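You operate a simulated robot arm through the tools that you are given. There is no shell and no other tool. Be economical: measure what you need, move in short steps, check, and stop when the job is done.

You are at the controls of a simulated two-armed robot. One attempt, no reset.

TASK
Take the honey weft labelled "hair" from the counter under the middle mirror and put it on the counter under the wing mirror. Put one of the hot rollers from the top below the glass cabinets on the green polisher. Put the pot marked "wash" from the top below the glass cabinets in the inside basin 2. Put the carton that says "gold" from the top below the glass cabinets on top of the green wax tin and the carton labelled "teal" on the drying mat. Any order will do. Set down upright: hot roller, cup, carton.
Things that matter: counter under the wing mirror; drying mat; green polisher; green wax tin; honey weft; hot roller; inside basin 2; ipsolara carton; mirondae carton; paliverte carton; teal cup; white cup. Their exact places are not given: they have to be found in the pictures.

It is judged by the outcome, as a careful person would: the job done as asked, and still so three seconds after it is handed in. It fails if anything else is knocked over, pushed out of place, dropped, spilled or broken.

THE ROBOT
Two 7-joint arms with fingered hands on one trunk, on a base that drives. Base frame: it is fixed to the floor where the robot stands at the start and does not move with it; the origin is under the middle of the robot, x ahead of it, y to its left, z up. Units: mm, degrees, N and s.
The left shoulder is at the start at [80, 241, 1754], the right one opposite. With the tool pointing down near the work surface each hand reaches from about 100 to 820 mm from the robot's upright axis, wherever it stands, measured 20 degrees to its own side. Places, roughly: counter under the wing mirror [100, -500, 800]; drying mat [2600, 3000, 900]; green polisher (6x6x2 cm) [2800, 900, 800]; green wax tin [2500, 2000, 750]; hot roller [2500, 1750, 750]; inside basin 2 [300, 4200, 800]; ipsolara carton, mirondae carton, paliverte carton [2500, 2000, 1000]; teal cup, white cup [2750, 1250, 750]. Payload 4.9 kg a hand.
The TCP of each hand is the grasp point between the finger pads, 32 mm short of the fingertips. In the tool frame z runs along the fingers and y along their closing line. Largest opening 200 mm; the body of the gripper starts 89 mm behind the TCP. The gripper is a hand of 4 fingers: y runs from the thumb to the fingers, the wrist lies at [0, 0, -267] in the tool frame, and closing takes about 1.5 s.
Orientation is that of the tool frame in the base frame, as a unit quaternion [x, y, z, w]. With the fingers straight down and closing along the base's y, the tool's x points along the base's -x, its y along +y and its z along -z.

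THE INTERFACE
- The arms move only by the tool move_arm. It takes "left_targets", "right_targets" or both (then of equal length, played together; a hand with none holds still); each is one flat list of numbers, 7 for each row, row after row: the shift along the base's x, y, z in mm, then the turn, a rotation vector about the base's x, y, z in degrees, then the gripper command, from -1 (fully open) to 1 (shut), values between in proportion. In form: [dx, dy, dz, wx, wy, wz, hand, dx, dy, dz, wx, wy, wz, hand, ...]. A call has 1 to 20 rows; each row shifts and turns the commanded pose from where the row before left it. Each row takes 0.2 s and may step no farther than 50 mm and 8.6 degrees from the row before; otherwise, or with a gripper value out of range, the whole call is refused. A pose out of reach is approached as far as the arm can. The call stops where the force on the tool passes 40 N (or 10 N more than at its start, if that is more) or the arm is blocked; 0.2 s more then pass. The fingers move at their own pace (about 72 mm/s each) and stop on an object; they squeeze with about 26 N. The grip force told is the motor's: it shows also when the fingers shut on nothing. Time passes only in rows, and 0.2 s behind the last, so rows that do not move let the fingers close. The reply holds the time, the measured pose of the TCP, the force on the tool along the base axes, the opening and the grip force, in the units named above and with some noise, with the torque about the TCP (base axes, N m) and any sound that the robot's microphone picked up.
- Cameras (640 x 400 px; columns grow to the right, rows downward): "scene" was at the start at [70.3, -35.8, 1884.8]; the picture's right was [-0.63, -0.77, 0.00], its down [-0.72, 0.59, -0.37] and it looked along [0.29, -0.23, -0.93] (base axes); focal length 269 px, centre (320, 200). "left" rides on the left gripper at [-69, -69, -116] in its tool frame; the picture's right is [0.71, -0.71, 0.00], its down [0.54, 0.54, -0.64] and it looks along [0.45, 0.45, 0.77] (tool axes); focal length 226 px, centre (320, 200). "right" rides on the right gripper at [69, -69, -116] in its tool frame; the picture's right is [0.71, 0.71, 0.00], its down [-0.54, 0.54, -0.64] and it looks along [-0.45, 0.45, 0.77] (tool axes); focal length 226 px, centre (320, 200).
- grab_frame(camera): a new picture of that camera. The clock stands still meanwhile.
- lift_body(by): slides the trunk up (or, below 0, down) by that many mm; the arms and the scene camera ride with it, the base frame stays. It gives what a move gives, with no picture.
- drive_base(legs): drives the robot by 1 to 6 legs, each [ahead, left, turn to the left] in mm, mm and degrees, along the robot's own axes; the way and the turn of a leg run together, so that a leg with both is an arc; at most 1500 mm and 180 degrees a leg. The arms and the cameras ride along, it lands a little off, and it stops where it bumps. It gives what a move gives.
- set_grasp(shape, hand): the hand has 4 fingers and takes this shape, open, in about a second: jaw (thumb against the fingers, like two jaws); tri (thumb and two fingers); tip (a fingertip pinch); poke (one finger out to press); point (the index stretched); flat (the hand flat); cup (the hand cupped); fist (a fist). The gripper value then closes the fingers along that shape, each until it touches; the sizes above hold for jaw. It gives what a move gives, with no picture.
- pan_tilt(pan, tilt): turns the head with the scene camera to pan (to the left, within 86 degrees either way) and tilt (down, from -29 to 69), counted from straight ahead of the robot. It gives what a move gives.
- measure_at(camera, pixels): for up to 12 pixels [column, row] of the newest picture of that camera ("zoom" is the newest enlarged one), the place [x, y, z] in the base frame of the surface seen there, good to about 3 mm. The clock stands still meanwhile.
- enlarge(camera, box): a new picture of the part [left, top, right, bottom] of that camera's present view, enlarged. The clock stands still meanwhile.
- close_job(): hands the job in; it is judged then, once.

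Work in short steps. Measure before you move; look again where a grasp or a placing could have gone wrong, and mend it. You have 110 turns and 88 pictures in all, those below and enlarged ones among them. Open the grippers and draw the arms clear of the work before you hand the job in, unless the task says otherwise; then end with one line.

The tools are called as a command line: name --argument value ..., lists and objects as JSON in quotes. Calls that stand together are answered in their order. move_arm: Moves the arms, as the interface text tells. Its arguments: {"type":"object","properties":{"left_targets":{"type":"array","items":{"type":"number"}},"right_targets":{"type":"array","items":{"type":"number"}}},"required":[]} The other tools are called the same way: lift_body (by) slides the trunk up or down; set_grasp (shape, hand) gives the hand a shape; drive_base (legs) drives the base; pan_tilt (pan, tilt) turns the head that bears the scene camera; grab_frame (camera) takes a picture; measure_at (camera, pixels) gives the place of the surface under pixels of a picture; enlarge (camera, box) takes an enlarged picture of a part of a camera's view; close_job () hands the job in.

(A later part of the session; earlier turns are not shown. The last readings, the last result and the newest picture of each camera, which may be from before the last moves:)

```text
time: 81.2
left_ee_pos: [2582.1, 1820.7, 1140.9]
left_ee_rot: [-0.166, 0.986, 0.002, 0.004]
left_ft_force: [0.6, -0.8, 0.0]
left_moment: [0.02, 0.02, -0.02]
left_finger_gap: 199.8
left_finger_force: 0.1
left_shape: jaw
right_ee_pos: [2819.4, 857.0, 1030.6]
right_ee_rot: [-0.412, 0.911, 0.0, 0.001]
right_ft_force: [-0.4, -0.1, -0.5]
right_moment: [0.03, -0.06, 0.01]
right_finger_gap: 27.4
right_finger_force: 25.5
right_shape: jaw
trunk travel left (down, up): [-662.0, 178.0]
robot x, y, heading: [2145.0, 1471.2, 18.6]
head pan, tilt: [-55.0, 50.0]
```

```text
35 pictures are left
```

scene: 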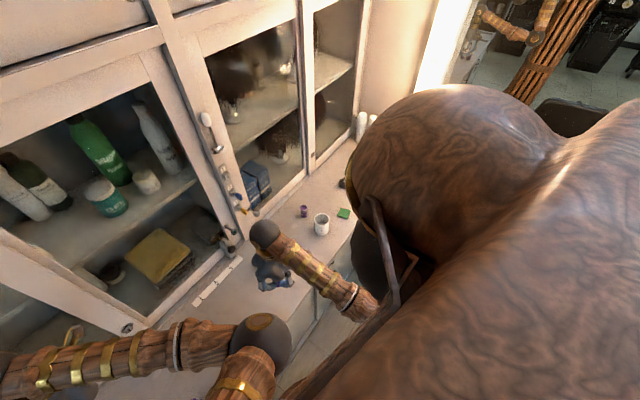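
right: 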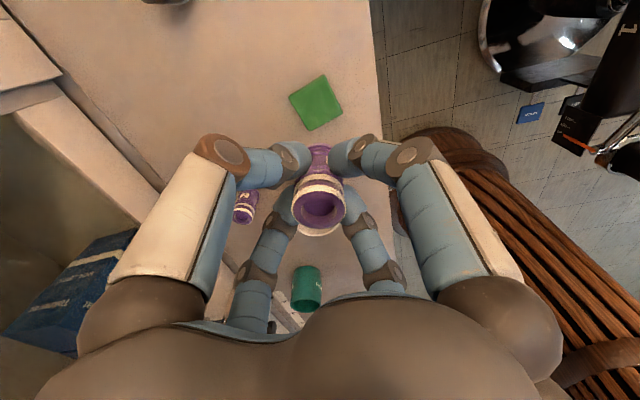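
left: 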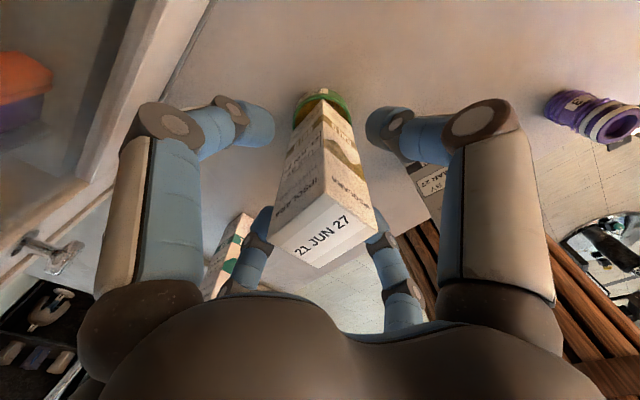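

In reach. I measure the pad from this view, then lower to z≈905.

measure_at --camera "right" --pixels '[[291, 99], [321, 78], [341, 107], [311, 128], [316, 103], [320, 155], [320, 185]]'

move_arm --right_targets '[0, 2, -40, 0, 0, 0, 1, 0, 0, -45, 0, 0, 0, 1, 0, 0, -30, 0, 0, 0, 1, 0, 0, -11, 0, 0, 0, 1, 0, 0, 0, 0, 0, 0, 1]'

enlarge --camera "right" --box '[224, 60, 416, 180]'

```text
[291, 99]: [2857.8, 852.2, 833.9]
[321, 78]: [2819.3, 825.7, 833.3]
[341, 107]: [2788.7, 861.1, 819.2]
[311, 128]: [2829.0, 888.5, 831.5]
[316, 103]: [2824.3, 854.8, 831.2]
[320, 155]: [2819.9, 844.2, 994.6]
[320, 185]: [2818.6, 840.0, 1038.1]
```

```text
time: 82.4
left_ee_pos: [2583.3, 1821.2, 1139.2]
left_ee_rot: [-0.167, 0.986, 0.0, 0.002]
left_ft_force: [1.5, 0.4, -0.3]
left_moment: [-0.01, -0.01, -0.04]
left_finger_gap: 199.9
left_finger_force: 0.0
left_shape: jaw
right_ee_pos: [2820.2, 860.6, 904.1]
right_ee_rot: [-0.412, 0.911, 0.0, 0.0]
right_ft_force: [-0.2, 0.2, -1.4]
right_moment: [0.0, 0.02, -0.02]
right_finger_gap: 27.4
right_finger_force: 26.1
right_shape: jaw
trunk travel left (down, up): [-662.0, 178.0]
robot x, y, heading: [2145.5, 1474.0, 18.4]
head pan, tilt: [-55.0, 50.0]
```

```text
3.33 times, centred on (320, 120) of right
```

zoom: 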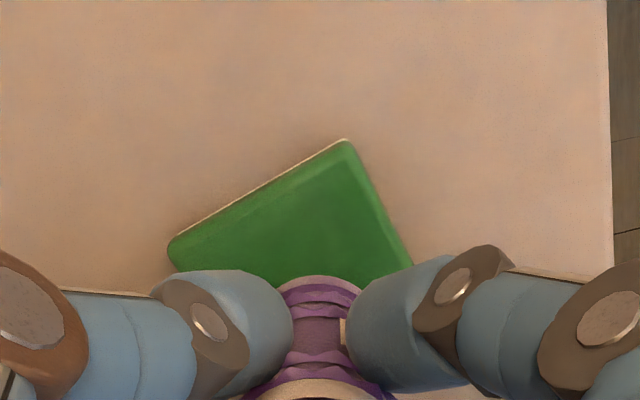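

Pad centre by this view is ≈[2823,857]; the roller sits ~4 mm short in x. I shift and creep down to contact.

move_arm --right_targets '[4, -2.5, -8, 0, 0, 0, 1, 0, 0, -5, 0, 0, 0, 1, 0, 0, -3, 0, 0, 0, 1, 0, 0, 0, 0, 0, 0, 1]'

```text
time: 83.4
left_ee_pos: [2583.1, 1823.3, 1138.4]
left_ee_rot: [-0.166, 0.986, 0.0, 0.002]
left_ft_force: [-0.3, 0.7, 0.0]
left_moment: [0.0, -0.01, 0.01]
left_finger_gap: 200.0
left_finger_force: 0.0
left_shape: jaw
right_ee_pos: [2824.7, 859.8, 888.0]
right_ee_rot: [-0.412, 0.911, 0.0, -0.001]
right_ft_force: [0.9, -0.1, -1.0]
right_moment: [0.0, 0.0, 0.0]
right_finger_gap: 27.3
right_finger_force: 26.0
right_shape: jaw
trunk travel left (down, up): [-662.0, 178.0]
robot x, y, heading: [2147.7, 1471.2, 18.7]
head pan, tilt: [-55.0, 50.0]
```

No contact yet at 888; I creep another 2 mm, and read the force.

move_arm --right_targets '[0, -1, -1.5, 0, 0, 0, 1, 0, 0, 0, 0, 0, 0, 1]'

enlarge --camera "right" --box '[224, 60, 416, 180]'

```text
time: 84.0
left_ee_pos: [2582.4, 1823.2, 1139.2]
left_ee_rot: [-0.166, 0.986, -0.001, 0.002]
left_ft_force: [1.1, -0.2, -0.1]
left_moment: [-0.02, 0.02, 0.02]
left_finger_gap: 199.8
left_finger_force: 0.1
left_shape: jaw
right_ee_pos: [2825.1, 858.3, 887.5]
right_ee_rot: [-0.412, 0.911, -0.001, 0.0]
right_ft_force: [0.7, 0.1, 5.1]
right_moment: [0.02, 0.01, 0.01]
right_finger_gap: 27.4
right_finger_force: 25.9
right_shape: jaw
trunk travel left (down, up): [-662.0, 178.0]
robot x, y, heading: [2146.4, 1475.3, 18.9]
head pan, tilt: [-55.0, 50.0]
```

```text
3.33 times, centred on (320, 120) of right
```

zoom: 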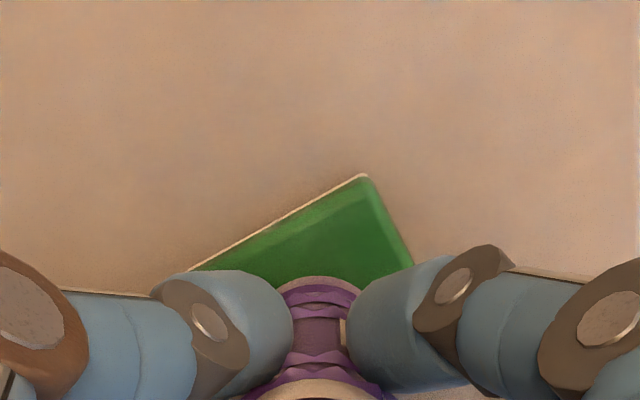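

Light contact (5 N). I measure pad corner and roller base in this zoom to verify the centring before release.

measure_at --camera "zoom" --pixels '[[362, 182], [408, 262], [200, 268], [318, 270], [318, 277], [318, 290], [318, 310], [290, 282], [350, 285]]'

```text
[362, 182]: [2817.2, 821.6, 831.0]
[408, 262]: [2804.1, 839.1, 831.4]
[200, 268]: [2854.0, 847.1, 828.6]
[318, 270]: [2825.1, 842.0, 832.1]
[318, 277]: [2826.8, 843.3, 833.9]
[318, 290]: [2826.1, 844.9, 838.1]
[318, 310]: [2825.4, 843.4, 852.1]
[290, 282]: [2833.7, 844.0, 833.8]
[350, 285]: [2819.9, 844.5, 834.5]
```

Roller centre [2825,859] lies 26–29 mm from both visible edges of the 6 cm pad: well centred. I release and rise.

move_arm --right_targets '[0, 0, 0, 0, 0, 0, 0.6, 0, 0, 0, 0, 0, 0, 0.4, 0, 0, 0, 0, 0, 0, 0.3, 0, 0, 0, 0, 0, 0, 0.3, 0, 0, 15, 0, 0, 0, 0.3, 0, 0, 35, 0, 0, 0, 0.3, 0, 0, 45, 0, 0, 0, 0.3, 0, 0, 45, 0, 0, 0, 0, 0, 0, 20, 0, 0, 0, -0.3]'

grab_frame --camera "right"

```text
time: 86.0
left_ee_pos: [2582.5, 1823.2, 1139.2]
left_ee_rot: [-0.166, 0.986, 0.0, 0.003]
left_ft_force: [0.9, -0.4, -0.9]
left_moment: [-0.01, -0.02, 0.01]
left_finger_gap: 199.8
left_finger_force: 0.0
left_shape: jaw
right_ee_pos: [2825.0, 858.1, 1047.2]
right_ee_rot: [-0.413, 0.911, 0.0, 0.001]
right_ft_force: [0.5, -0.2, 0.5]
right_moment: [-0.02, 0.02, 0.05]
right_finger_gap: 129.5
right_finger_force: 0.1
right_shape: jaw
trunk travel left (down, up): [-662.0, 178.0]
robot x, y, heading: [2147.4, 1477.5, 18.8]
head pan, tilt: [-55.0, 50.0]
```

```text
32 pictures are left
```

right: 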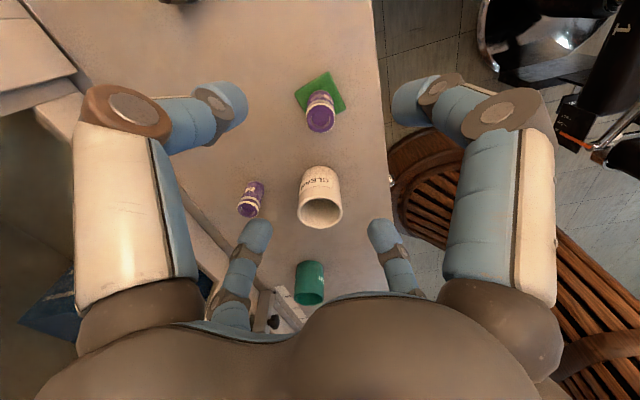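

Roller stands on the pad. Now the WASH cup: I move the right hand above [2825,1283] with another +15° turn, and look.

move_arm --right_targets '[0, 42.5, 0, 0, 0, 1.5, -0.1, 0, 42.5, 0, 0, 0, 1.5, -0.1, 0, 42.5, 0, 0, 0, 1.5, -0.1, 0, 42.5, 0, 0, 0, 1.5, -0.1, 0, 42.5, 0, 0, 0, 1.5, -0.1, 0, 42.5, 0, 0, 0, 1.5, -0.1, 0, 42.5, 0, 0, 0, 1.5, -0.1, 0, 42.5, 0, 0, 0, 1.5, -0.1, 0, 42.5, 0, 0, 0, 1.5, -0.1, 0, 42.5, 0, 0, 0, 1.5, -0.1, 0, 0, 0, 0, 0, 0, -0.1]'

grab_frame --camera "right"

pan_tilt --pan -25 --tilt 55

grab_frame --camera "scene"

```text
time: 88.4
left_ee_pos: [2583.4, 1822.7, 1138.7]
left_ee_rot: [-0.167, 0.986, -0.001, 0.002]
left_ft_force: [-0.2, -0.6, 0.0]
left_moment: [0.01, 0.01, -0.01]
left_finger_gap: 200.0
left_finger_force: 0.1
left_shape: jaw
right_ee_pos: [2827.9, 1283.0, 1046.9]
right_ee_rot: [-0.527, 0.85, 0.0, 0.001]
right_ft_force: [1.0, 0.1, 0.2]
right_moment: [0.02, 0.03, 0.02]
right_finger_gap: 111.1
right_finger_force: 0.0
right_shape: jaw
trunk travel left (down, up): [-662.0, 178.0]
robot x, y, heading: [2147.9, 1472.9, 18.8]
head pan, tilt: [-55.0, 50.0]
```

```text
31 pictures are left
```

right: 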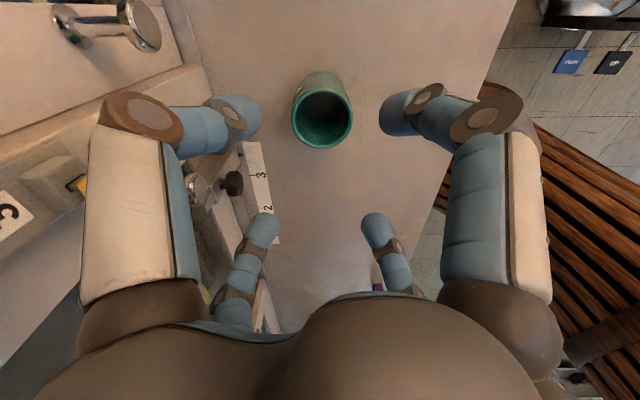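

```text
time: 89.3
left_ee_pos: [2583.2, 1823.6, 1138.4]
left_ee_rot: [-0.166, 0.986, 0.0, 0.002]
left_ft_force: [1.0, 0.2, -0.2]
left_moment: [-0.01, 0.03, 0.01]
left_finger_gap: 199.7
left_finger_force: 0.0
left_shape: jaw
right_ee_pos: [2826.3, 1282.5, 1046.9]
right_ee_rot: [-0.528, 0.849, 0.0, -0.001]
right_ft_force: [0.4, 0.1, -0.6]
right_moment: [0.0, 0.06, -0.01]
right_finger_gap: 110.5
right_finger_force: 0.0
right_shape: jaw
trunk travel left (down, up): [-662.0, 178.0]
robot x, y, heading: [2145.8, 1473.5, 18.6]
head pan, tilt: [-25.0, 55.0]
```

```text
30 pictures are left
```

scene: 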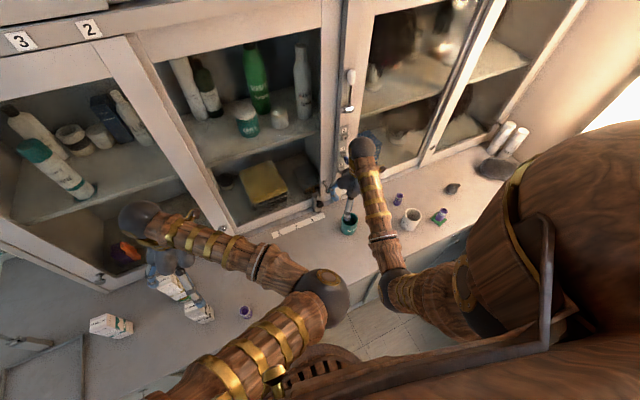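

I measure the cup rim and the door lock/knob positions from the right view.

measure_at --camera "right" --pixels '[[294, 118], [351, 118], [322, 93], [322, 146], [232, 183], [195, 190], [140, 20], [322, 80], [200, 165]]'

```text
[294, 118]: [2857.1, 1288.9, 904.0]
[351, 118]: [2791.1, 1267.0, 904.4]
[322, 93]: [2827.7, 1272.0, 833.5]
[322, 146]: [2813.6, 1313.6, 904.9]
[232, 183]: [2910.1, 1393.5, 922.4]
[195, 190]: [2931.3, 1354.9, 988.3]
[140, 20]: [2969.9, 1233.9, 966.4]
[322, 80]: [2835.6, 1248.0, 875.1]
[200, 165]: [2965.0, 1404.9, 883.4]
```

Cup centre ≈[2824,1280], Ø70; knob clearances are ≥25 mm. I shift slightly, descend to z≈892 and close.

move_arm --right_targets '[-3, -3, -40, 0, 0, 0, -0.1, 0, 0, -45, 0, 0, 0, -0.1, 0, 0, -40, 0, 0, 0, -0.1, 0, 0, -20, 0, 0, 0, -0.1, 0, 0, -10, 0, 0, 0, -0.1, 0, 0, 0, 0, 0, 0, 1, 0, 0, 0, 0, 0, 0, 1, 0, 0, 0, 0, 0, 0, 1, 0, 0, 0, 0, 0, 0, 1, 0, 0, 0, 0, 0, 0, 1]'

move_arm --right_targets '[0, 0, 25, 0, 0, 0, 1, 0, 0, 40, 0, 0, 0, 1, 0, 0, 45, 0, 0, 0, 1, 0, 0, 40, 0, 0, 0, 1, 0, 0, 0, 0, 0, 0, 1]'

grab_frame --camera "right"

```text
time: 91.5
left_ee_pos: [2583.0, 1822.2, 1138.5]
left_ee_rot: [-0.166, 0.986, 0.0, 0.002]
left_ft_force: [0.2, 1.2, 0.0]
left_moment: [-0.02, -0.03, -0.02]
left_finger_gap: 199.8
left_finger_force: 0.0
left_shape: jaw
right_ee_pos: [2823.1, 1280.3, 891.2]
right_ee_rot: [-0.528, 0.849, -0.001, 0.0]
right_ft_force: [-0.1, 0.0, -0.2]
right_moment: [-0.03, -0.01, 0.02]
right_finger_gap: 59.8
right_finger_force: 25.8
right_shape: jaw
trunk travel left (down, up): [-662.0, 178.0]
robot x, y, heading: [2146.7, 1473.8, 18.6]
head pan, tilt: [-25.0, 55.0]
```

```text
time: 92.8
left_ee_pos: [2583.7, 1822.9, 1139.5]
left_ee_rot: [-0.166, 0.986, 0.0, 0.001]
left_ft_force: [0.3, -0.6, -0.2]
left_moment: [0.0, -0.03, 0.02]
left_finger_gap: 199.9
left_finger_force: 0.0
left_shape: jaw
right_ee_pos: [2823.2, 1280.9, 1042.4]
right_ee_rot: [-0.527, 0.85, 0.0, -0.001]
right_ft_force: [0.5, 0.7, -3.6]
right_moment: [0.0, 0.03, 0.0]
right_finger_gap: 59.6
right_finger_force: 26.5
right_shape: jaw
trunk travel left (down, up): [-662.0, 178.0]
robot x, y, heading: [2146.4, 1474.4, 18.8]
head pan, tilt: [-25.0, 55.0]
```

```text
29 pictures are left
```

right: 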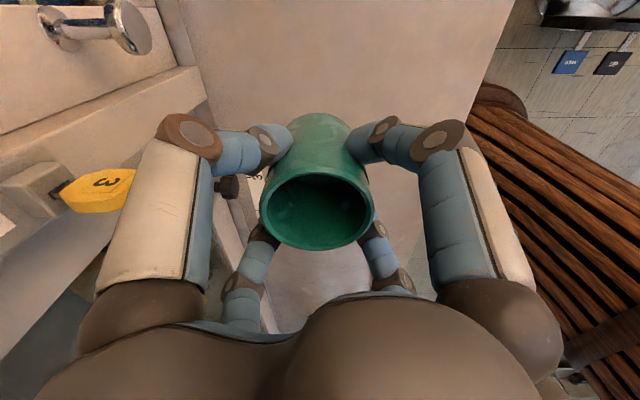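

The empty WASH cup is held. I draw the right hand back from the cabinet and drive left to reach the TEAL carton with the left hand.

move_arm --right_targets '[-40, -14, 15, 0, 0, 0, 1, -40, -14, 15, 0, 0, 0, 1, -40, -14, 15, 0, 0, 0, 1, 0, 0, 0, 0, 0, 0, 1]'

drive_base --legs '[[0, 350, 0]]'

pan_tilt --pan 15 --tilt 58

grab_frame --camera "scene"

```text
time: 93.8
left_ee_pos: [2584.5, 1823.8, 1137.6]
left_ee_rot: [-0.166, 0.986, 0.0, 0.002]
left_ft_force: [-0.4, -0.3, 0.1]
left_moment: [-0.01, 0.03, 0.0]
left_finger_gap: 200.1
left_finger_force: 0.0
left_shape: jaw
right_ee_pos: [2724.2, 1245.6, 1068.5]
right_ee_rot: [-0.528, 0.849, -0.002, 0.001]
right_ft_force: [0.5, 0.3, -3.1]
right_moment: [0.04, 0.01, 0.01]
right_finger_gap: 59.4
right_finger_force: 25.5
right_shape: jaw
right hand out of reach, approached as far as the arm can: row 3
trunk travel left (down, up): [-662.0, 178.0]
robot x, y, heading: [2146.7, 1472.7, 18.7]
head pan, tilt: [-25.0, 55.0]
```

```text
time: 96.0
left_ee_pos: [2473.6, 2149.3, 1138.9]
left_ee_rot: [-0.165, 0.986, 0.001, 0.001]
left_ft_force: [0.7, -0.1, 0.1]
left_moment: [0.02, 0.01, 0.0]
left_finger_gap: 199.7
left_finger_force: 0.0
left_shape: jaw
right_ee_pos: [2613.1, 1572.6, 1068.3]
right_ee_rot: [-0.527, 0.85, 0.0, 0.001]
right_ft_force: [1.4, -0.1, -2.9]
right_moment: [0.04, 0.06, -0.01]
right_finger_gap: 59.7
right_finger_force: 25.5
right_shape: jaw
trunk travel left (down, up): [-662.0, 178.0]
robot x, y, heading: [2030.5, 1800.9, 18.5]
head pan, tilt: [-25.0, 55.0]
```

```text
time: 97.1
left_ee_pos: [2472.6, 2150.5, 1138.2]
left_ee_rot: [-0.165, 0.986, 0.0, 0.002]
left_ft_force: [0.0, -0.8, -0.3]
left_moment: [-0.01, 0.01, -0.01]
left_finger_gap: 199.6
left_finger_force: 0.0
left_shape: jaw
right_ee_pos: [2612.1, 1574.0, 1068.2]
right_ee_rot: [-0.527, 0.85, -0.001, 0.002]
right_ft_force: [-0.4, 0.0, -3.6]
right_moment: [0.02, 0.03, 0.04]
right_finger_gap: 59.6
right_finger_force: 25.7
right_shape: jaw
trunk travel left (down, up): [-662.0, 178.0]
robot x, y, heading: [2033.3, 1804.6, 18.6]
head pan, tilt: [15.0, 58.0]
```

```text
28 pictures are left
```

scene: 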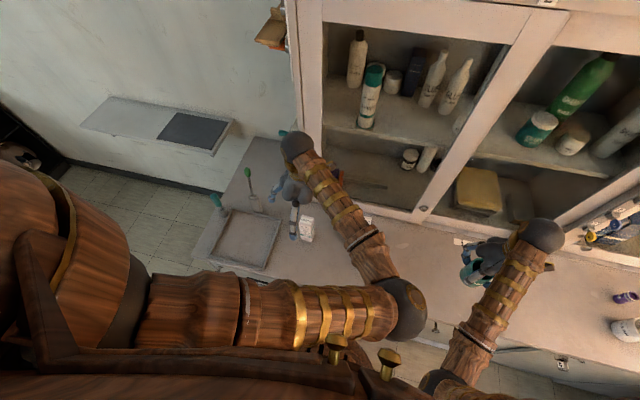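

The left hand is nearly over TEAL. I set the fingers to 90 mm, lower a bit, and measure in the left view.

move_arm --left_targets '[10, 4, -12, 0, 0, 0, 0, 9, 3, -12, 0, 0, 0, 0.1, 0, 0, 0, 0, 0, 0, 0.1, 0, 0, 0, 0, 0, 0, 0.1]'

grab_frame --camera "left"

measure_at --camera "left" --pixels '[[293, 118], [317, 138], [343, 110], [320, 90], [318, 113], [300, 110], [335, 115], [310, 130], [325, 100]]'

```text
time: 98.1
left_ee_pos: [2492.2, 2158.3, 1114.3]
left_ee_rot: [-0.164, 0.986, 0.0, 0.002]
left_ft_force: [-0.4, 0.1, -0.3]
left_moment: [0.02, 0.03, -0.03]
left_finger_gap: 90.4
left_finger_force: 0.0
left_shape: jaw
right_ee_pos: [2611.9, 1573.6, 1068.9]
right_ee_rot: [-0.527, 0.85, -0.002, 0.002]
right_ft_force: [-0.6, 0.3, -3.1]
right_moment: [0.0, -0.02, 0.0]
right_finger_gap: 59.5
right_finger_force: 26.4
right_shape: jaw
trunk travel left (down, up): [-662.0, 178.0]
robot x, y, heading: [2036.7, 1804.0, 18.8]
head pan, tilt: [15.0, 58.0]
```

```text
27 pictures are left
```

left: 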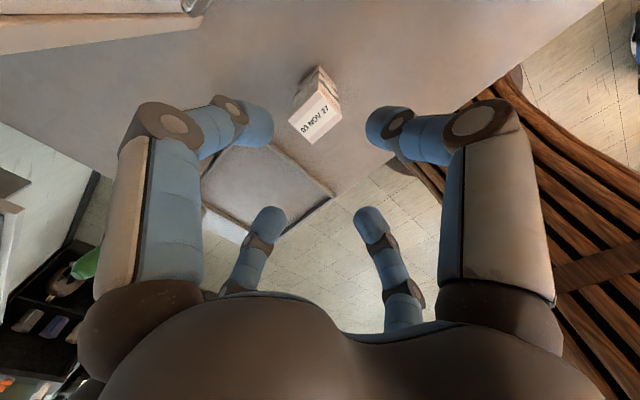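

```text
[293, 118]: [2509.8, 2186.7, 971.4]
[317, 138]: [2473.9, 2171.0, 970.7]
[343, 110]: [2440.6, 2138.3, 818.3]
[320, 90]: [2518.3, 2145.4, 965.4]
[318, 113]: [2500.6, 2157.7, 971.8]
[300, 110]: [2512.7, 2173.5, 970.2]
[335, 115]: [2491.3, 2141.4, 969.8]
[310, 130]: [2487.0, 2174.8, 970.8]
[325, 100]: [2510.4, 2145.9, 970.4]
```

Centre ≈[2495,2160]. I shift +3/+2, descend to z≈942, grip and lift.

move_arm --left_targets '[3, 2, -40, 0, 0, 0, 0.1, 0, 0, -45, 0, 0, 0, 0.1, 0, 0, -45, 0, 0, 0, 0.1, 0, 0, -28, 0, 0, 0, 0.1, 0, 0, -14, 0, 0, 0, 0.1, 0, 0, 0, 0, 0, 0, 0.1, 0, 0, 0, 0, 0, 0, 1, 0, 0, 0, 0, 0, 0, 1, 0, 0, 0, 0, 0, 0, 1, 0, 0, 0, 0, 0, 0, 1, 0, 0, 0, 0, 0, 0, 1]'

move_arm --left_targets '[0, 0, 30, 0, 0, 0, 1, 0, 0, 45, 0, 0, 0, 1, 0, 0, 45, 0, 0, 0, 1, 0, 0, 45, 0, 0, 0, 1, 0, 0, 45, 0, 0, 0, 1]'

grab_frame --camera "left"

```text
time: 100.5
left_ee_pos: [2494.3, 2159.4, 943.3]
left_ee_rot: [-0.165, 0.986, 0.0, 0.002]
left_ft_force: [-0.3, 0.5, 0.7]
left_moment: [0.0, -0.01, 0.01]
left_finger_gap: 41.9
left_finger_force: 26.1
left_shape: jaw
right_ee_pos: [2610.8, 1574.7, 1068.0]
right_ee_rot: [-0.527, 0.85, -0.002, 0.002]
right_ft_force: [0.1, 0.0, -2.6]
right_moment: [0.03, 0.02, 0.01]
right_finger_gap: 59.5
right_finger_force: 26.1
right_shape: jaw
trunk travel left (down, up): [-662.0, 178.0]
robot x, y, heading: [2032.2, 1803.7, 18.4]
head pan, tilt: [15.0, 58.0]
```

```text
time: 101.7
left_ee_pos: [2484.9, 2154.3, 1150.2]
left_ee_rot: [-0.166, 0.986, -0.001, 0.003]
left_ft_force: [0.1, 0.7, -1.3]
left_moment: [-0.02, -0.05, 0.0]
left_finger_gap: 41.7
left_finger_force: 26.0
left_shape: jaw
left hand out of reach, approached as far as the arm can: row 5
right_ee_pos: [2610.7, 1575.0, 1069.3]
right_ee_rot: [-0.527, 0.85, -0.002, 0.002]
right_ft_force: [0.1, 0.3, -3.3]
right_moment: [0.03, -0.03, 0.0]
right_finger_gap: 59.7
right_finger_force: 25.9
right_shape: jaw
trunk travel left (down, up): [-662.0, 178.0]
robot x, y, heading: [2035.2, 1803.0, 18.3]
head pan, tilt: [15.0, 58.0]
```

```text
26 pictures are left
```

left: 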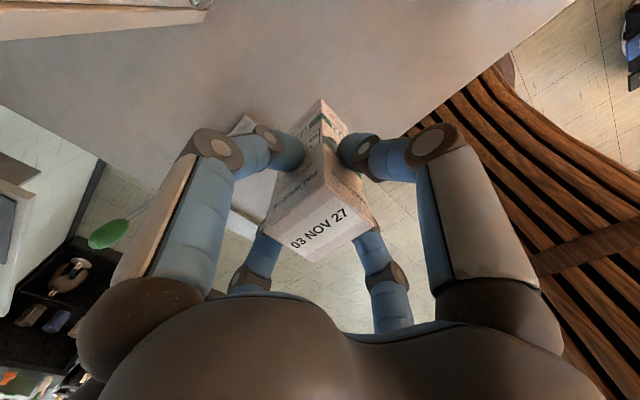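

TEAL is held. I measure the mat from the last scene picture (mat around (197,132)) and the shelf edges.

measure_at --camera "scene" --pixels '[[174, 114], [229, 122], [162, 136], [212, 148], [196, 131], [115, 98], [85, 122], [218, 152], [236, 122], [248, 172], [217, 200]]'

```text
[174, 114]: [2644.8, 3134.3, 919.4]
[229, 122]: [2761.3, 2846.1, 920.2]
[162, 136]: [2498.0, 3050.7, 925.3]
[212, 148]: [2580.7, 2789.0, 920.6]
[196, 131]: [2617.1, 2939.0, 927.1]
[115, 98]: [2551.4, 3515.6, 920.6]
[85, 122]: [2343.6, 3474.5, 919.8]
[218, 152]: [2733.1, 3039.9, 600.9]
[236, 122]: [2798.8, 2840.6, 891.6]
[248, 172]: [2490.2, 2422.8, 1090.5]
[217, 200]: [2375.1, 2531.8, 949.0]
```

The mat is centred at ≈[2620,2950,925]. I check the cabinet's left side and the brushes' heights before planning the drive.

measure_at --camera "scene" --pixels '[[295, 60], [288, 20], [300, 110], [270, 30], [283, 130], [212, 196], [247, 168], [222, 208], [245, 140]]'

lift_body --by 150

```text
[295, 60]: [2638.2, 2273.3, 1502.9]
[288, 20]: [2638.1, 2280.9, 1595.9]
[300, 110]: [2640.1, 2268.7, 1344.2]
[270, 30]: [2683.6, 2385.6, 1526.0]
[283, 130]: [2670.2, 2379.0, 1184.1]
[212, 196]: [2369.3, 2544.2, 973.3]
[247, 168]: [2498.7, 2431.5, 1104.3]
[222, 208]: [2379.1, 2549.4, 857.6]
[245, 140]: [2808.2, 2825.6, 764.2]
```

```text
time: 103.4
left_ee_pos: [2486.7, 2153.2, 1299.6]
left_ee_rot: [-0.166, 0.986, 0.0, 0.002]
left_ft_force: [0.0, -0.5, -0.5]
left_moment: [-0.01, 0.02, -0.02]
left_finger_gap: 41.8
left_finger_force: 25.6
left_shape: jaw
right_ee_pos: [2612.6, 1574.8, 1218.2]
right_ee_rot: [-0.527, 0.85, -0.002, 0.002]
right_ft_force: [-0.5, -0.3, -3.9]
right_moment: [-0.02, 0.02, 0.0]
right_finger_gap: 59.3
right_finger_force: 26.6
right_shape: jaw
trunk travel left (down, up): [-812.0, 28.0]
robot x, y, heading: [2034.0, 1803.4, 18.5]
head pan, tilt: [15.0, 58.0]
```

Cabinet side is at l≈1306–1400 (cabinet frame), brushes up to z 1104, both loads now clear that. I back off, strafe left and approach the shelf, then look.

drive_base --legs '[[-150, 0, 0], [0, 996, 0], [340, 0, 0]]'

pan_tilt --pan 0 --tilt 62

grab_frame --camera "scene"

```text
time: 111.4
left_ee_pos: [2344.1, 3158.6, 1300.5]
left_ee_rot: [-0.167, 0.986, 0.0, 0.002]
left_ft_force: [-0.7, -0.3, -0.8]
left_moment: [0.02, 0.01, 0.0]
left_finger_gap: 41.7
left_finger_force: 26.0
left_shape: jaw
right_ee_pos: [2471.9, 2579.8, 1219.1]
right_ee_rot: [-0.527, 0.85, -0.001, 0.002]
right_ft_force: [0.1, 0.6, -2.8]
right_moment: [0.0, -0.04, -0.01]
right_finger_gap: 59.8
right_finger_force: 25.7
right_shape: jaw
trunk travel left (down, up): [-812.0, 28.0]
robot x, y, heading: [1895.4, 2810.5, 18.9]
head pan, tilt: [15.0, 58.0]
```

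```text
time: 112.2
left_ee_pos: [2345.6, 3159.0, 1299.9]
left_ee_rot: [-0.168, 0.986, 0.0, 0.002]
left_ft_force: [-0.3, -0.4, -0.8]
left_moment: [-0.01, 0.04, -0.01]
left_finger_gap: 42.0
left_finger_force: 26.3
left_shape: jaw
right_ee_pos: [2472.7, 2580.0, 1218.4]
right_ee_rot: [-0.528, 0.849, -0.002, 0.001]
right_ft_force: [-0.5, 0.0, -3.4]
right_moment: [-0.02, 0.01, 0.0]
right_finger_gap: 59.7
right_finger_force: 26.0
right_shape: jaw
trunk travel left (down, up): [-812.0, 28.0]
robot x, y, heading: [1895.0, 2810.7, 18.9]
head pan, tilt: [0.0, 62.0]
```

```text
25 pictures are left
```

scene: 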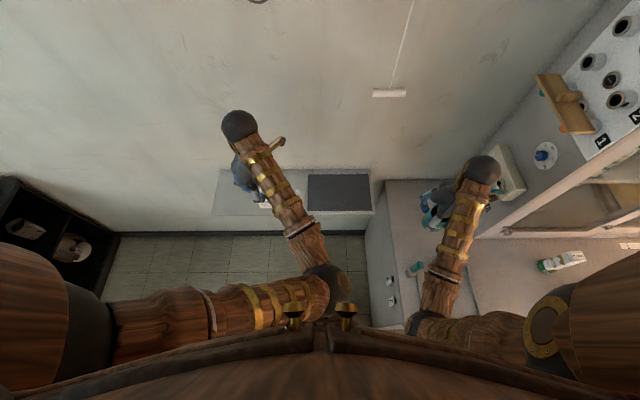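

Mat visible at (308–372, 174–211). I measure its corners precisely.

measure_at --camera "scene" --pixels '[[310, 177], [366, 177], [309, 208], [370, 208], [339, 193], [260, 208], [372, 213], [340, 170], [215, 210], [440, 150]]'

```text
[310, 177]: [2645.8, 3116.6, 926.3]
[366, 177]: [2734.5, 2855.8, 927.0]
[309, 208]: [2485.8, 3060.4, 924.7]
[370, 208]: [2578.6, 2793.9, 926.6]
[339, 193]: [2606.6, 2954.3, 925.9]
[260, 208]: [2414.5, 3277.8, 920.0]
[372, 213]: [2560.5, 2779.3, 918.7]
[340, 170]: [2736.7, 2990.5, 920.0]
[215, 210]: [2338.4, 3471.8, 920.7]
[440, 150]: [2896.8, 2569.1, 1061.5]
```

Mat centre [2611,2957], top 926. I drive 130 mm closer, then bring the carton over the mat and lower to ~50 mm above it.

drive_base --legs '[[130, 0, 0]]'

move_arm --left_targets '[16.7, -31, -25, 0, 0, 0, 1, 16.7, -31, -25, 0, 0, 0, 1, 16.7, -31, -25, 0, 0, 0, 1, 16.7, -31, -25, 0, 0, 0, 1, 16.7, -31, -25, 0, 0, 0, 1, 16.7, -31, -25, 0, 0, 0, 1, 0, 0, -30, 0, 0, 0, 1, 0, 0, 0, 0, 0, 0, 1]'

grab_frame --camera "left"

```text
time: 113.5
left_ee_pos: [2461.9, 3197.7, 1303.7]
left_ee_rot: [-0.166, 0.986, 0.001, 0.004]
left_ft_force: [-0.3, -0.8, -0.8]
left_moment: [0.01, -0.06, 0.0]
left_finger_gap: 41.8
left_finger_force: 26.3
left_shape: jaw
right_ee_pos: [2588.2, 2620.4, 1220.6]
right_ee_rot: [-0.528, 0.849, -0.002, 0.003]
right_ft_force: [-1.3, -0.6, -3.2]
right_moment: [0.03, -0.05, 0.02]
right_finger_gap: 59.4
right_finger_force: 26.2
right_shape: jaw
trunk travel left (down, up): [-812.0, 28.0]
robot x, y, heading: [2014.2, 2852.5, 18.8]
head pan, tilt: [0.0, 62.0]
```

```text
time: 115.3
left_ee_pos: [2570.0, 3017.4, 1116.6]
left_ee_rot: [-0.167, 0.986, -0.001, 0.001]
left_ft_force: [-0.7, 0.0, -1.4]
left_moment: [-0.04, 0.02, -0.03]
left_finger_gap: 41.7
left_finger_force: 26.0
left_shape: jaw
right_ee_pos: [2594.9, 2623.0, 1219.2]
right_ee_rot: [-0.528, 0.849, -0.001, 0.001]
right_ft_force: [0.4, 0.5, -3.4]
right_moment: [-0.01, 0.01, 0.02]
right_finger_gap: 59.3
right_finger_force: 26.1
right_shape: jaw
trunk travel left (down, up): [-812.0, 28.0]
robot x, y, heading: [2017.3, 2851.6, 18.6]
head pan, tilt: [0.0, 62.0]
```

```text
24 pictures are left
```

left: 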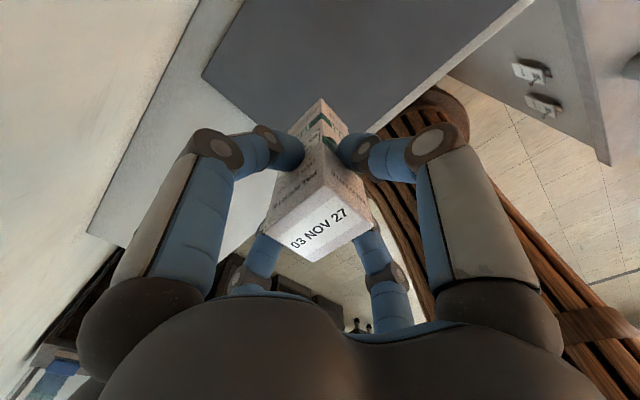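

Over the mat's left half. I shift ~30 mm toward its middle and lower to just above contact, then creep.

move_arm --left_targets '[8, -28, -20, 0, 0, 0, 1, 0, 0, -25, 0, 0, 0, 1, 0, 0, -15, 0, 0, 0, 1, 0, 0, -4, 0, 0, 0, 1, 0, 0, -2, 0, 0, 0, 1, 0, 0, 0, 0, 0, 0, 1]'

grab_frame --camera "left"

```text
time: 116.7
left_ee_pos: [2574.3, 2985.9, 1052.4]
left_ee_rot: [-0.166, 0.986, -0.001, 0.002]
left_ft_force: [-0.8, 0.3, -0.9]
left_moment: [0.01, -0.04, 0.0]
left_finger_gap: 41.8
left_finger_force: 26.4
left_shape: jaw
right_ee_pos: [2595.0, 2621.4, 1218.8]
right_ee_rot: [-0.528, 0.849, -0.001, 0.0]
right_ft_force: [0.2, 0.3, -3.8]
right_moment: [0.02, 0.0, 0.01]
right_finger_gap: 59.5
right_finger_force: 25.2
right_shape: jaw
trunk travel left (down, up): [-812.0, 28.0]
robot x, y, heading: [2016.6, 2848.7, 18.9]
head pan, tilt: [0.0, 62.0]
```

```text
23 pictures are left
```

left: 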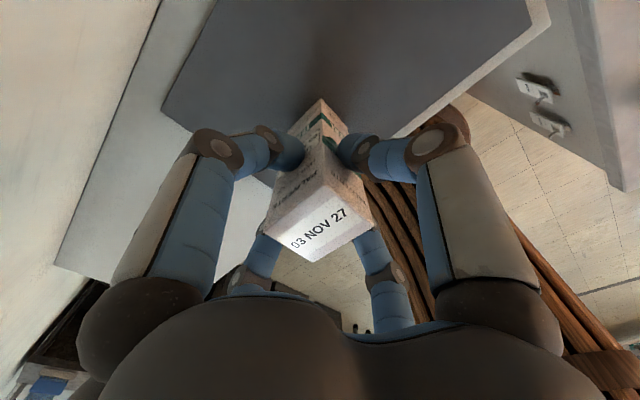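

Well on the mat; I creep the last few millimetres until I feel contact.

move_arm --left_targets '[0, 0, -2, 0, 0, 0, 1, 0, 0, -1.5, 0, 0, 0, 1, 0, 0, 0, 0, 0, 0, 1]'

```text
time: 117.5
left_ee_pos: [2576.2, 2986.9, 1049.4]
left_ee_rot: [-0.168, 0.986, 0.001, 0.002]
left_ft_force: [-0.6, -0.8, -1.2]
left_moment: [-0.01, -0.03, -0.01]
left_finger_gap: 41.6
left_finger_force: 25.5
left_shape: jaw
right_ee_pos: [2594.6, 2621.5, 1218.2]
right_ee_rot: [-0.527, 0.85, -0.001, 0.0]
right_ft_force: [-0.4, 0.3, -3.5]
right_moment: [0.03, -0.01, 0.01]
right_finger_gap: 59.4
right_finger_force: 25.9
right_shape: jaw
trunk travel left (down, up): [-812.0, 28.0]
robot x, y, heading: [2018.3, 2849.5, 19.0]
head pan, tilt: [0.0, 62.0]
```

move_arm --left_targets '[0, 0, -1.5, 0, 0, 0, 1, 0, 0, 0, 0, 0, 0, 1]'

```text
time: 118.1
left_ee_pos: [2576.1, 2986.4, 1049.3]
left_ee_rot: [-0.167, 0.986, -0.001, 0.002]
left_ft_force: [0.2, 0.4, -0.8]
left_moment: [-0.04, -0.02, 0.0]
left_finger_gap: 41.5
left_finger_force: 26.0
left_shape: jaw
right_ee_pos: [2593.5, 2620.5, 1217.9]
right_ee_rot: [-0.528, 0.85, -0.002, 0.001]
right_ft_force: [-0.4, -0.1, -4.2]
right_moment: [-0.02, 0.01, 0.02]
right_finger_gap: 59.6
right_finger_force: 25.8
right_shape: jaw
trunk travel left (down, up): [-812.0, 28.0]
robot x, y, heading: [2016.2, 2846.8, 18.5]
head pan, tilt: [0.0, 62.0]
```

Still free; another 2.5 mm in small steps.

move_arm --left_targets '[0, 0, -1.5, 0, 0, 0, 1, 0, 0, -1, 0, 0, 0, 1, 0, 0, 0, 0, 0, 0, 1]'

```text
time: 118.9
left_ee_pos: [2576.0, 2987.6, 1046.7]
left_ee_rot: [-0.167, 0.986, 0.001, 0.003]
left_ft_force: [-0.5, 3.0, 15.1]
left_moment: [0.02, 0.01, 0.03]
left_finger_gap: 42.6
left_finger_force: 25.6
left_shape: jaw
right_ee_pos: [2593.5, 2621.8, 1218.5]
right_ee_rot: [-0.528, 0.849, -0.002, 0.002]
right_ft_force: [-0.2, -0.6, -3.0]
right_moment: [-0.01, 0.02, -0.01]
right_finger_gap: 59.6
right_finger_force: 26.2
right_shape: jaw
trunk travel left (down, up): [-812.0, 28.0]
robot x, y, heading: [2018.5, 2849.3, 19.0]
head pan, tilt: [0.0, 62.0]
```

Contact (15 N). I ease up 0.8 mm, open gently and rise.

move_arm --left_targets '[0, 0, 0.8, 0, 0, 0, 1, 0, 0, 0, 0, 0, 0, 0.5, 0, 0, 0, 0, 0, 0, 0.3, 0, 0, 0, 0, 0, 0, 0.1, 0, 0, 0, 0, 0, 0, 0.1, 0, 0, 20, 0, 0, 0, 0.1, 0, 0, 40, 0, 0, 0, 0.1, 0, 0, 45, 0, 0, 0, 0, 0, 0, 45, 0, 0, 0, -0.3, 0, 0, 30, 0, 0, 0, -0.5]'

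grab_frame --camera "left"

```text
time: 121.1
left_ee_pos: [2574.7, 2985.4, 1227.9]
left_ee_rot: [-0.167, 0.986, 0.0, 0.002]
left_ft_force: [0.1, 0.0, 0.8]
left_moment: [0.0, 0.0, -0.04]
left_finger_gap: 149.6
left_finger_force: 0.1
left_shape: jaw
right_ee_pos: [2593.9, 2620.5, 1218.5]
right_ee_rot: [-0.528, 0.849, -0.001, 0.001]
right_ft_force: [-0.2, 1.1, -3.3]
right_moment: [0.0, 0.01, 0.0]
right_finger_gap: 59.6
right_finger_force: 26.5
right_shape: jaw
trunk travel left (down, up): [-812.0, 28.0]
robot x, y, heading: [2017.3, 2848.7, 18.8]
head pan, tilt: [0.0, 62.0]
```

```text
22 pictures are left
```

left: 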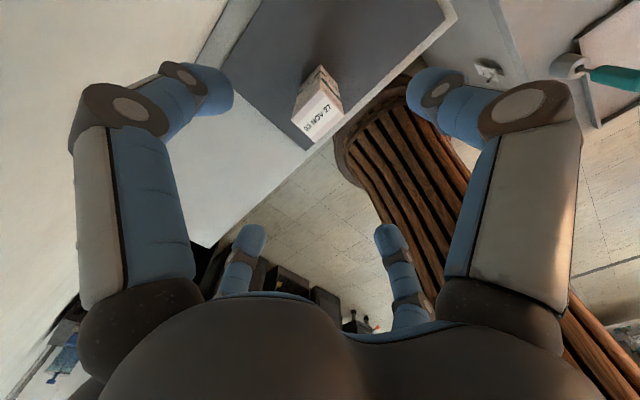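

TEAL stands on the mat. I back away from the shelf, turn left toward the basins and look.

drive_base --legs '[[-950, 0, 0], [0, 0, 90], [600, 0, 0]]'

pan_tilt --pan -5 --tilt 42

grab_frame --camera "scene"

```text
time: 132.8
left_ee_pos: [784.9, 3663.9, 1227.0]
left_ee_rot: [0.814, -0.581, -0.002, -0.002]
left_ft_force: [0.7, -0.9, 0.0]
left_moment: [0.0, 0.0, 0.01]
left_finger_gap: 149.4
left_finger_force: 0.0
left_shape: jaw
right_ee_pos: [1151.1, 3681.6, 1218.6]
right_ee_rot: [0.973, -0.23, -0.001, -0.003]
right_ft_force: [0.1, -0.4, -3.9]
right_moment: [-0.02, 0.03, -0.01]
right_finger_gap: 59.4
right_finger_force: 26.0
right_shape: jaw
trunk travel left (down, up): [-812.0, 28.0]
robot x, y, heading: [922.3, 3109.6, 108.7]
head pan, tilt: [0.0, 62.0]
```

```text
time: 133.7
left_ee_pos: [783.8, 3665.8, 1226.9]
left_ee_rot: [0.814, -0.581, -0.002, -0.001]
left_ft_force: [-0.1, -1.2, -1.0]
left_moment: [0.01, -0.03, -0.03]
left_finger_gap: 149.8
left_finger_force: 0.1
left_shape: jaw
right_ee_pos: [1149.8, 3682.2, 1218.4]
right_ee_rot: [0.973, -0.229, 0.0, -0.002]
right_ft_force: [0.0, 0.5, -3.6]
right_moment: [-0.02, 0.0, 0.0]
right_finger_gap: 59.4
right_finger_force: 25.9
right_shape: jaw
trunk travel left (down, up): [-812.0, 28.0]
robot x, y, heading: [918.8, 3106.8, 108.5]
head pan, tilt: [-5.0, 42.0]
```

```text
21 pictures are left
```

scene: 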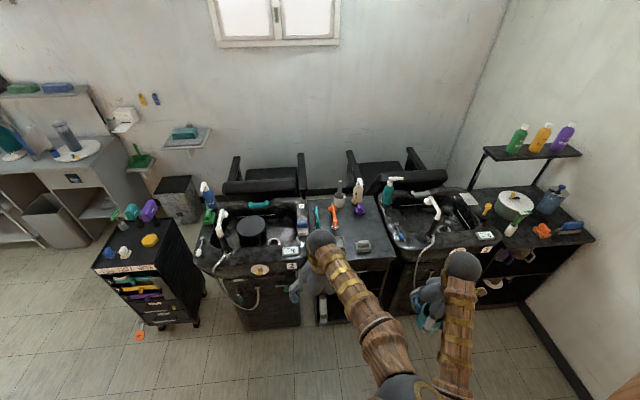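

Basin 2 is at (255,235) with some things inside. I enlarge and measure it.

enlarge --camera "scene" --box '[180, 180, 340, 280]'

measure_at --camera "zoom" --pixels '[[285, 195], [285, 240], [370, 220], [220, 240], [190, 220], [280, 300], [400, 250], [430, 230], [320, 150], [430, 120], [350, 260], [240, 275]]'

```text
4.00 times, centred on (260, 230) of scene
```

zoom: 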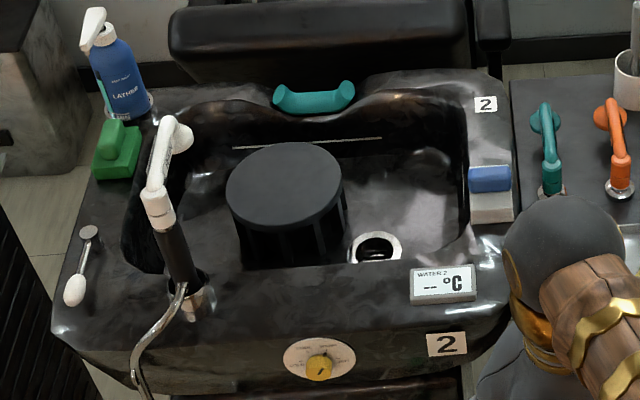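

```text
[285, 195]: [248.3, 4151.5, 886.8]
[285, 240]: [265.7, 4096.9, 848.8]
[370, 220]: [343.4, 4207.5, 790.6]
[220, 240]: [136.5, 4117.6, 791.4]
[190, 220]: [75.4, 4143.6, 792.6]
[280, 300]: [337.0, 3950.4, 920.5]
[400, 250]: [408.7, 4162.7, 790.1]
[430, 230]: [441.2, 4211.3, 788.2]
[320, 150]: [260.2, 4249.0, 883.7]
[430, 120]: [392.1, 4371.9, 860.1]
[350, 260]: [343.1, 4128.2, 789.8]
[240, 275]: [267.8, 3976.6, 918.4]
```

Basin floor is z≈790, front rim ≈920, with a round black stand (top 887) on the left. I map the free floor to its right and the walls.

measure_at --camera "zoom" --pixels '[[400, 175], [440, 180], [460, 205], [380, 160], [440, 250], [465, 160], [470, 110], [410, 130], [410, 150], [490, 178], [495, 210], [470, 255]]'

measure_at --camera "zoom" --pixels '[[342, 190], [335, 215], [374, 247], [400, 240], [375, 270], [440, 285], [300, 262], [445, 262], [320, 95], [185, 140], [230, 190], [340, 170]]'

```text
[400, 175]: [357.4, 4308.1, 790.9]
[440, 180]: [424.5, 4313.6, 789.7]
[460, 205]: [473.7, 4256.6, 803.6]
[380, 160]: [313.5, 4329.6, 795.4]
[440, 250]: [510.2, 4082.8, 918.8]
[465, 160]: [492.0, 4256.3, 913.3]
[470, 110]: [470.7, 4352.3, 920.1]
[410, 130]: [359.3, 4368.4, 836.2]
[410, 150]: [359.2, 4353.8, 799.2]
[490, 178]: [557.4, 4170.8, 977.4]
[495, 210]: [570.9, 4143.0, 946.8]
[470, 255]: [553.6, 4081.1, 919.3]
```

```text
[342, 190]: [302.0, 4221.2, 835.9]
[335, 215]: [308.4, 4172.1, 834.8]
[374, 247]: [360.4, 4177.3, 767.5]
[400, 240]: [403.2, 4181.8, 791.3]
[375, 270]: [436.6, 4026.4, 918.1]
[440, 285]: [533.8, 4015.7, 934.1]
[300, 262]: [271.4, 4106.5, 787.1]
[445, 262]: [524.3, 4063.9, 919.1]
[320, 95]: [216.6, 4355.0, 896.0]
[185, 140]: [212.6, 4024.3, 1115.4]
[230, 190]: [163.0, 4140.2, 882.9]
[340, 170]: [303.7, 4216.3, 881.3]
```

Target spot on the basin floor: ≈[394,4256,790], right of the stand. I check the trolley and the basin front before approaching.

measure_at --camera "scene" --pixels '[[165, 300], [190, 320], [205, 290], [150, 215], [95, 265], [205, 190], [270, 310], [230, 275], [240, 320], [265, 290]]'

move_arm --left_targets '[-38, -20, 5, 0, 0, 0, -0.5, -38, -20, 5, 0, 0, 0, -0.5, -38, -20, 5, 0, 0, 0, -0.5, -38, -20, 5, 0, 0, 0, -0.5, -38, -20, 5, 0, 0, 0, -0.5, -38, -20, 5, 0, 0, 0, -0.5]'

```text
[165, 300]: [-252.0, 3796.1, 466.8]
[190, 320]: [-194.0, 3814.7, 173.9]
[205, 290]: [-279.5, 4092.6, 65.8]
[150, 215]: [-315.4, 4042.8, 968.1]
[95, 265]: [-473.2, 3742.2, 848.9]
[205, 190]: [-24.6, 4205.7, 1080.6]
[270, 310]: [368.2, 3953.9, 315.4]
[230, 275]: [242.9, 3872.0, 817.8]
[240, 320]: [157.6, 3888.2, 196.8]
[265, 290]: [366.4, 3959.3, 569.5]
```

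```text
time: 135.1
left_ee_pos: [554.9, 3544.8, 1256.7]
left_ee_rot: [0.813, -0.582, 0.0, -0.003]
left_ft_force: [1.5, 0.8, 0.0]
left_moment: [-0.04, 0.01, -0.01]
left_finger_gap: 149.7
left_finger_force: 0.0
left_shape: jaw
right_ee_pos: [1149.3, 3683.1, 1218.2]
right_ee_rot: [0.973, -0.229, 0.002, -0.003]
right_ft_force: [-0.6, -0.1, -3.3]
right_moment: [-0.03, -0.04, -0.02]
right_finger_gap: 59.4
right_finger_force: 25.9
right_shape: jaw
trunk travel left (down, up): [-812.0, 28.0]
robot x, y, heading: [918.4, 3105.5, 108.4]
head pan, tilt: [-5.0, 42.0]
```

Clear. I drive to about 300 mm in front of basin 2 and look.

drive_base --legs '[[400, 307, 0.3], [240, 0, 0]]'

pan_tilt --pan -10 --tilt 58

grab_frame --camera "scene"

```text
time: 139.4
left_ee_pos: [61.0, 4046.3, 1259.3]
left_ee_rot: [0.813, -0.582, -0.003, -0.002]
left_ft_force: [-0.2, -1.2, -0.1]
left_moment: [0.05, 0.02, 0.0]
left_finger_gap: 149.5
left_finger_force: 0.0
left_shape: jaw
right_ee_pos: [655.4, 4183.1, 1221.4]
right_ee_rot: [0.973, -0.23, -0.001, -0.004]
right_ft_force: [0.0, -0.7, -4.3]
right_moment: [0.05, 0.04, 0.01]
right_finger_gap: 59.4
right_finger_force: 25.6
right_shape: jaw
trunk travel left (down, up): [-812.0, 28.0]
robot x, y, heading: [420.9, 3615.4, 108.6]
head pan, tilt: [-5.0, 42.0]
```

```text
time: 140.2
left_ee_pos: [61.1, 4050.9, 1256.3]
left_ee_rot: [0.813, -0.583, -0.001, -0.001]
left_ft_force: [-0.4, -0.2, -1.1]
left_moment: [0.0, 0.01, -0.02]
left_finger_gap: 149.5
left_finger_force: 0.1
left_shape: jaw
right_ee_pos: [654.4, 4186.0, 1217.6]
right_ee_rot: [0.973, -0.231, 0.0, -0.002]
right_ft_force: [-0.3, 1.0, -3.7]
right_moment: [0.01, 0.0, 0.02]
right_finger_gap: 59.1
right_finger_force: 26.1
right_shape: jaw
trunk travel left (down, up): [-812.0, 28.0]
robot x, y, heading: [423.0, 3613.6, 108.6]
head pan, tilt: [-10.0, 58.0]
```

```text
19 pictures are left
```

scene: 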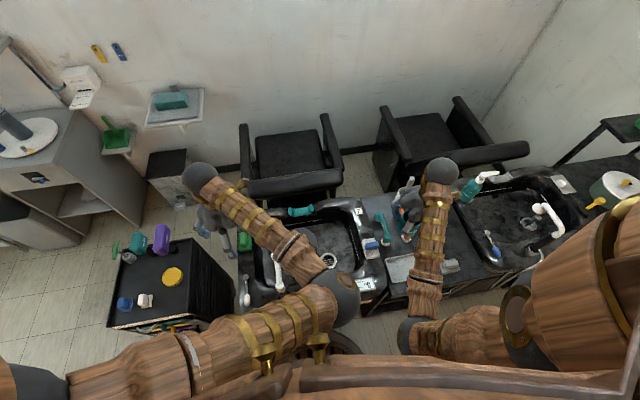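

I'm in front of basin 2. I enlarge the basin to verify the free floor from here.

enlarge --camera "scene" --box '[270, 190, 398, 270]'

measure_at --camera "zoom" --pixels '[[290, 350], [340, 250], [380, 250], [340, 200], [400, 290], [380, 200], [420, 250], [430, 300], [350, 300], [300, 200], [440, 180], [370, 150]]'

```text
5.00 times, centred on (334, 230) of scene
```

zoom: 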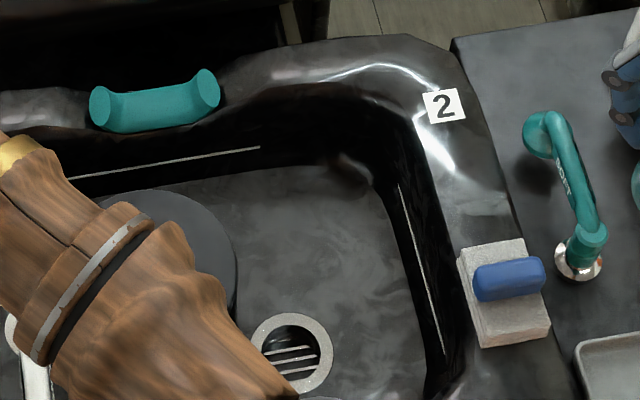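

```text
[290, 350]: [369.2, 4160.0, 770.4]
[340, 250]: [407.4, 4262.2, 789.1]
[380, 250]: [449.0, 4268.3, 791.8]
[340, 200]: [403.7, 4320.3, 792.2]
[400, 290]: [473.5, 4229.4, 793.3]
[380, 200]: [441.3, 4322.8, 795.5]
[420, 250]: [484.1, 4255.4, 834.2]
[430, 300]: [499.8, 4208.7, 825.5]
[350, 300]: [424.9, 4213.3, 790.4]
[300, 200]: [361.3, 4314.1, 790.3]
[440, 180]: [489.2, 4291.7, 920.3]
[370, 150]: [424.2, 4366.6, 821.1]
```

Floor is clear at [400,4257]. I check where the left elbow is, as it hangs near the basin centre.

measure_at --camera "scene" --pixels '[[345, 295], [320, 270], [270, 230], [215, 180], [440, 170], [428, 290]]'

```text
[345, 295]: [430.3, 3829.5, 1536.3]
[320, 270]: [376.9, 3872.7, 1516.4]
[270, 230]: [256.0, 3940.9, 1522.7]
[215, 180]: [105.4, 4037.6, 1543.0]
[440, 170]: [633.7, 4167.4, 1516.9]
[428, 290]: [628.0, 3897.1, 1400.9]
```

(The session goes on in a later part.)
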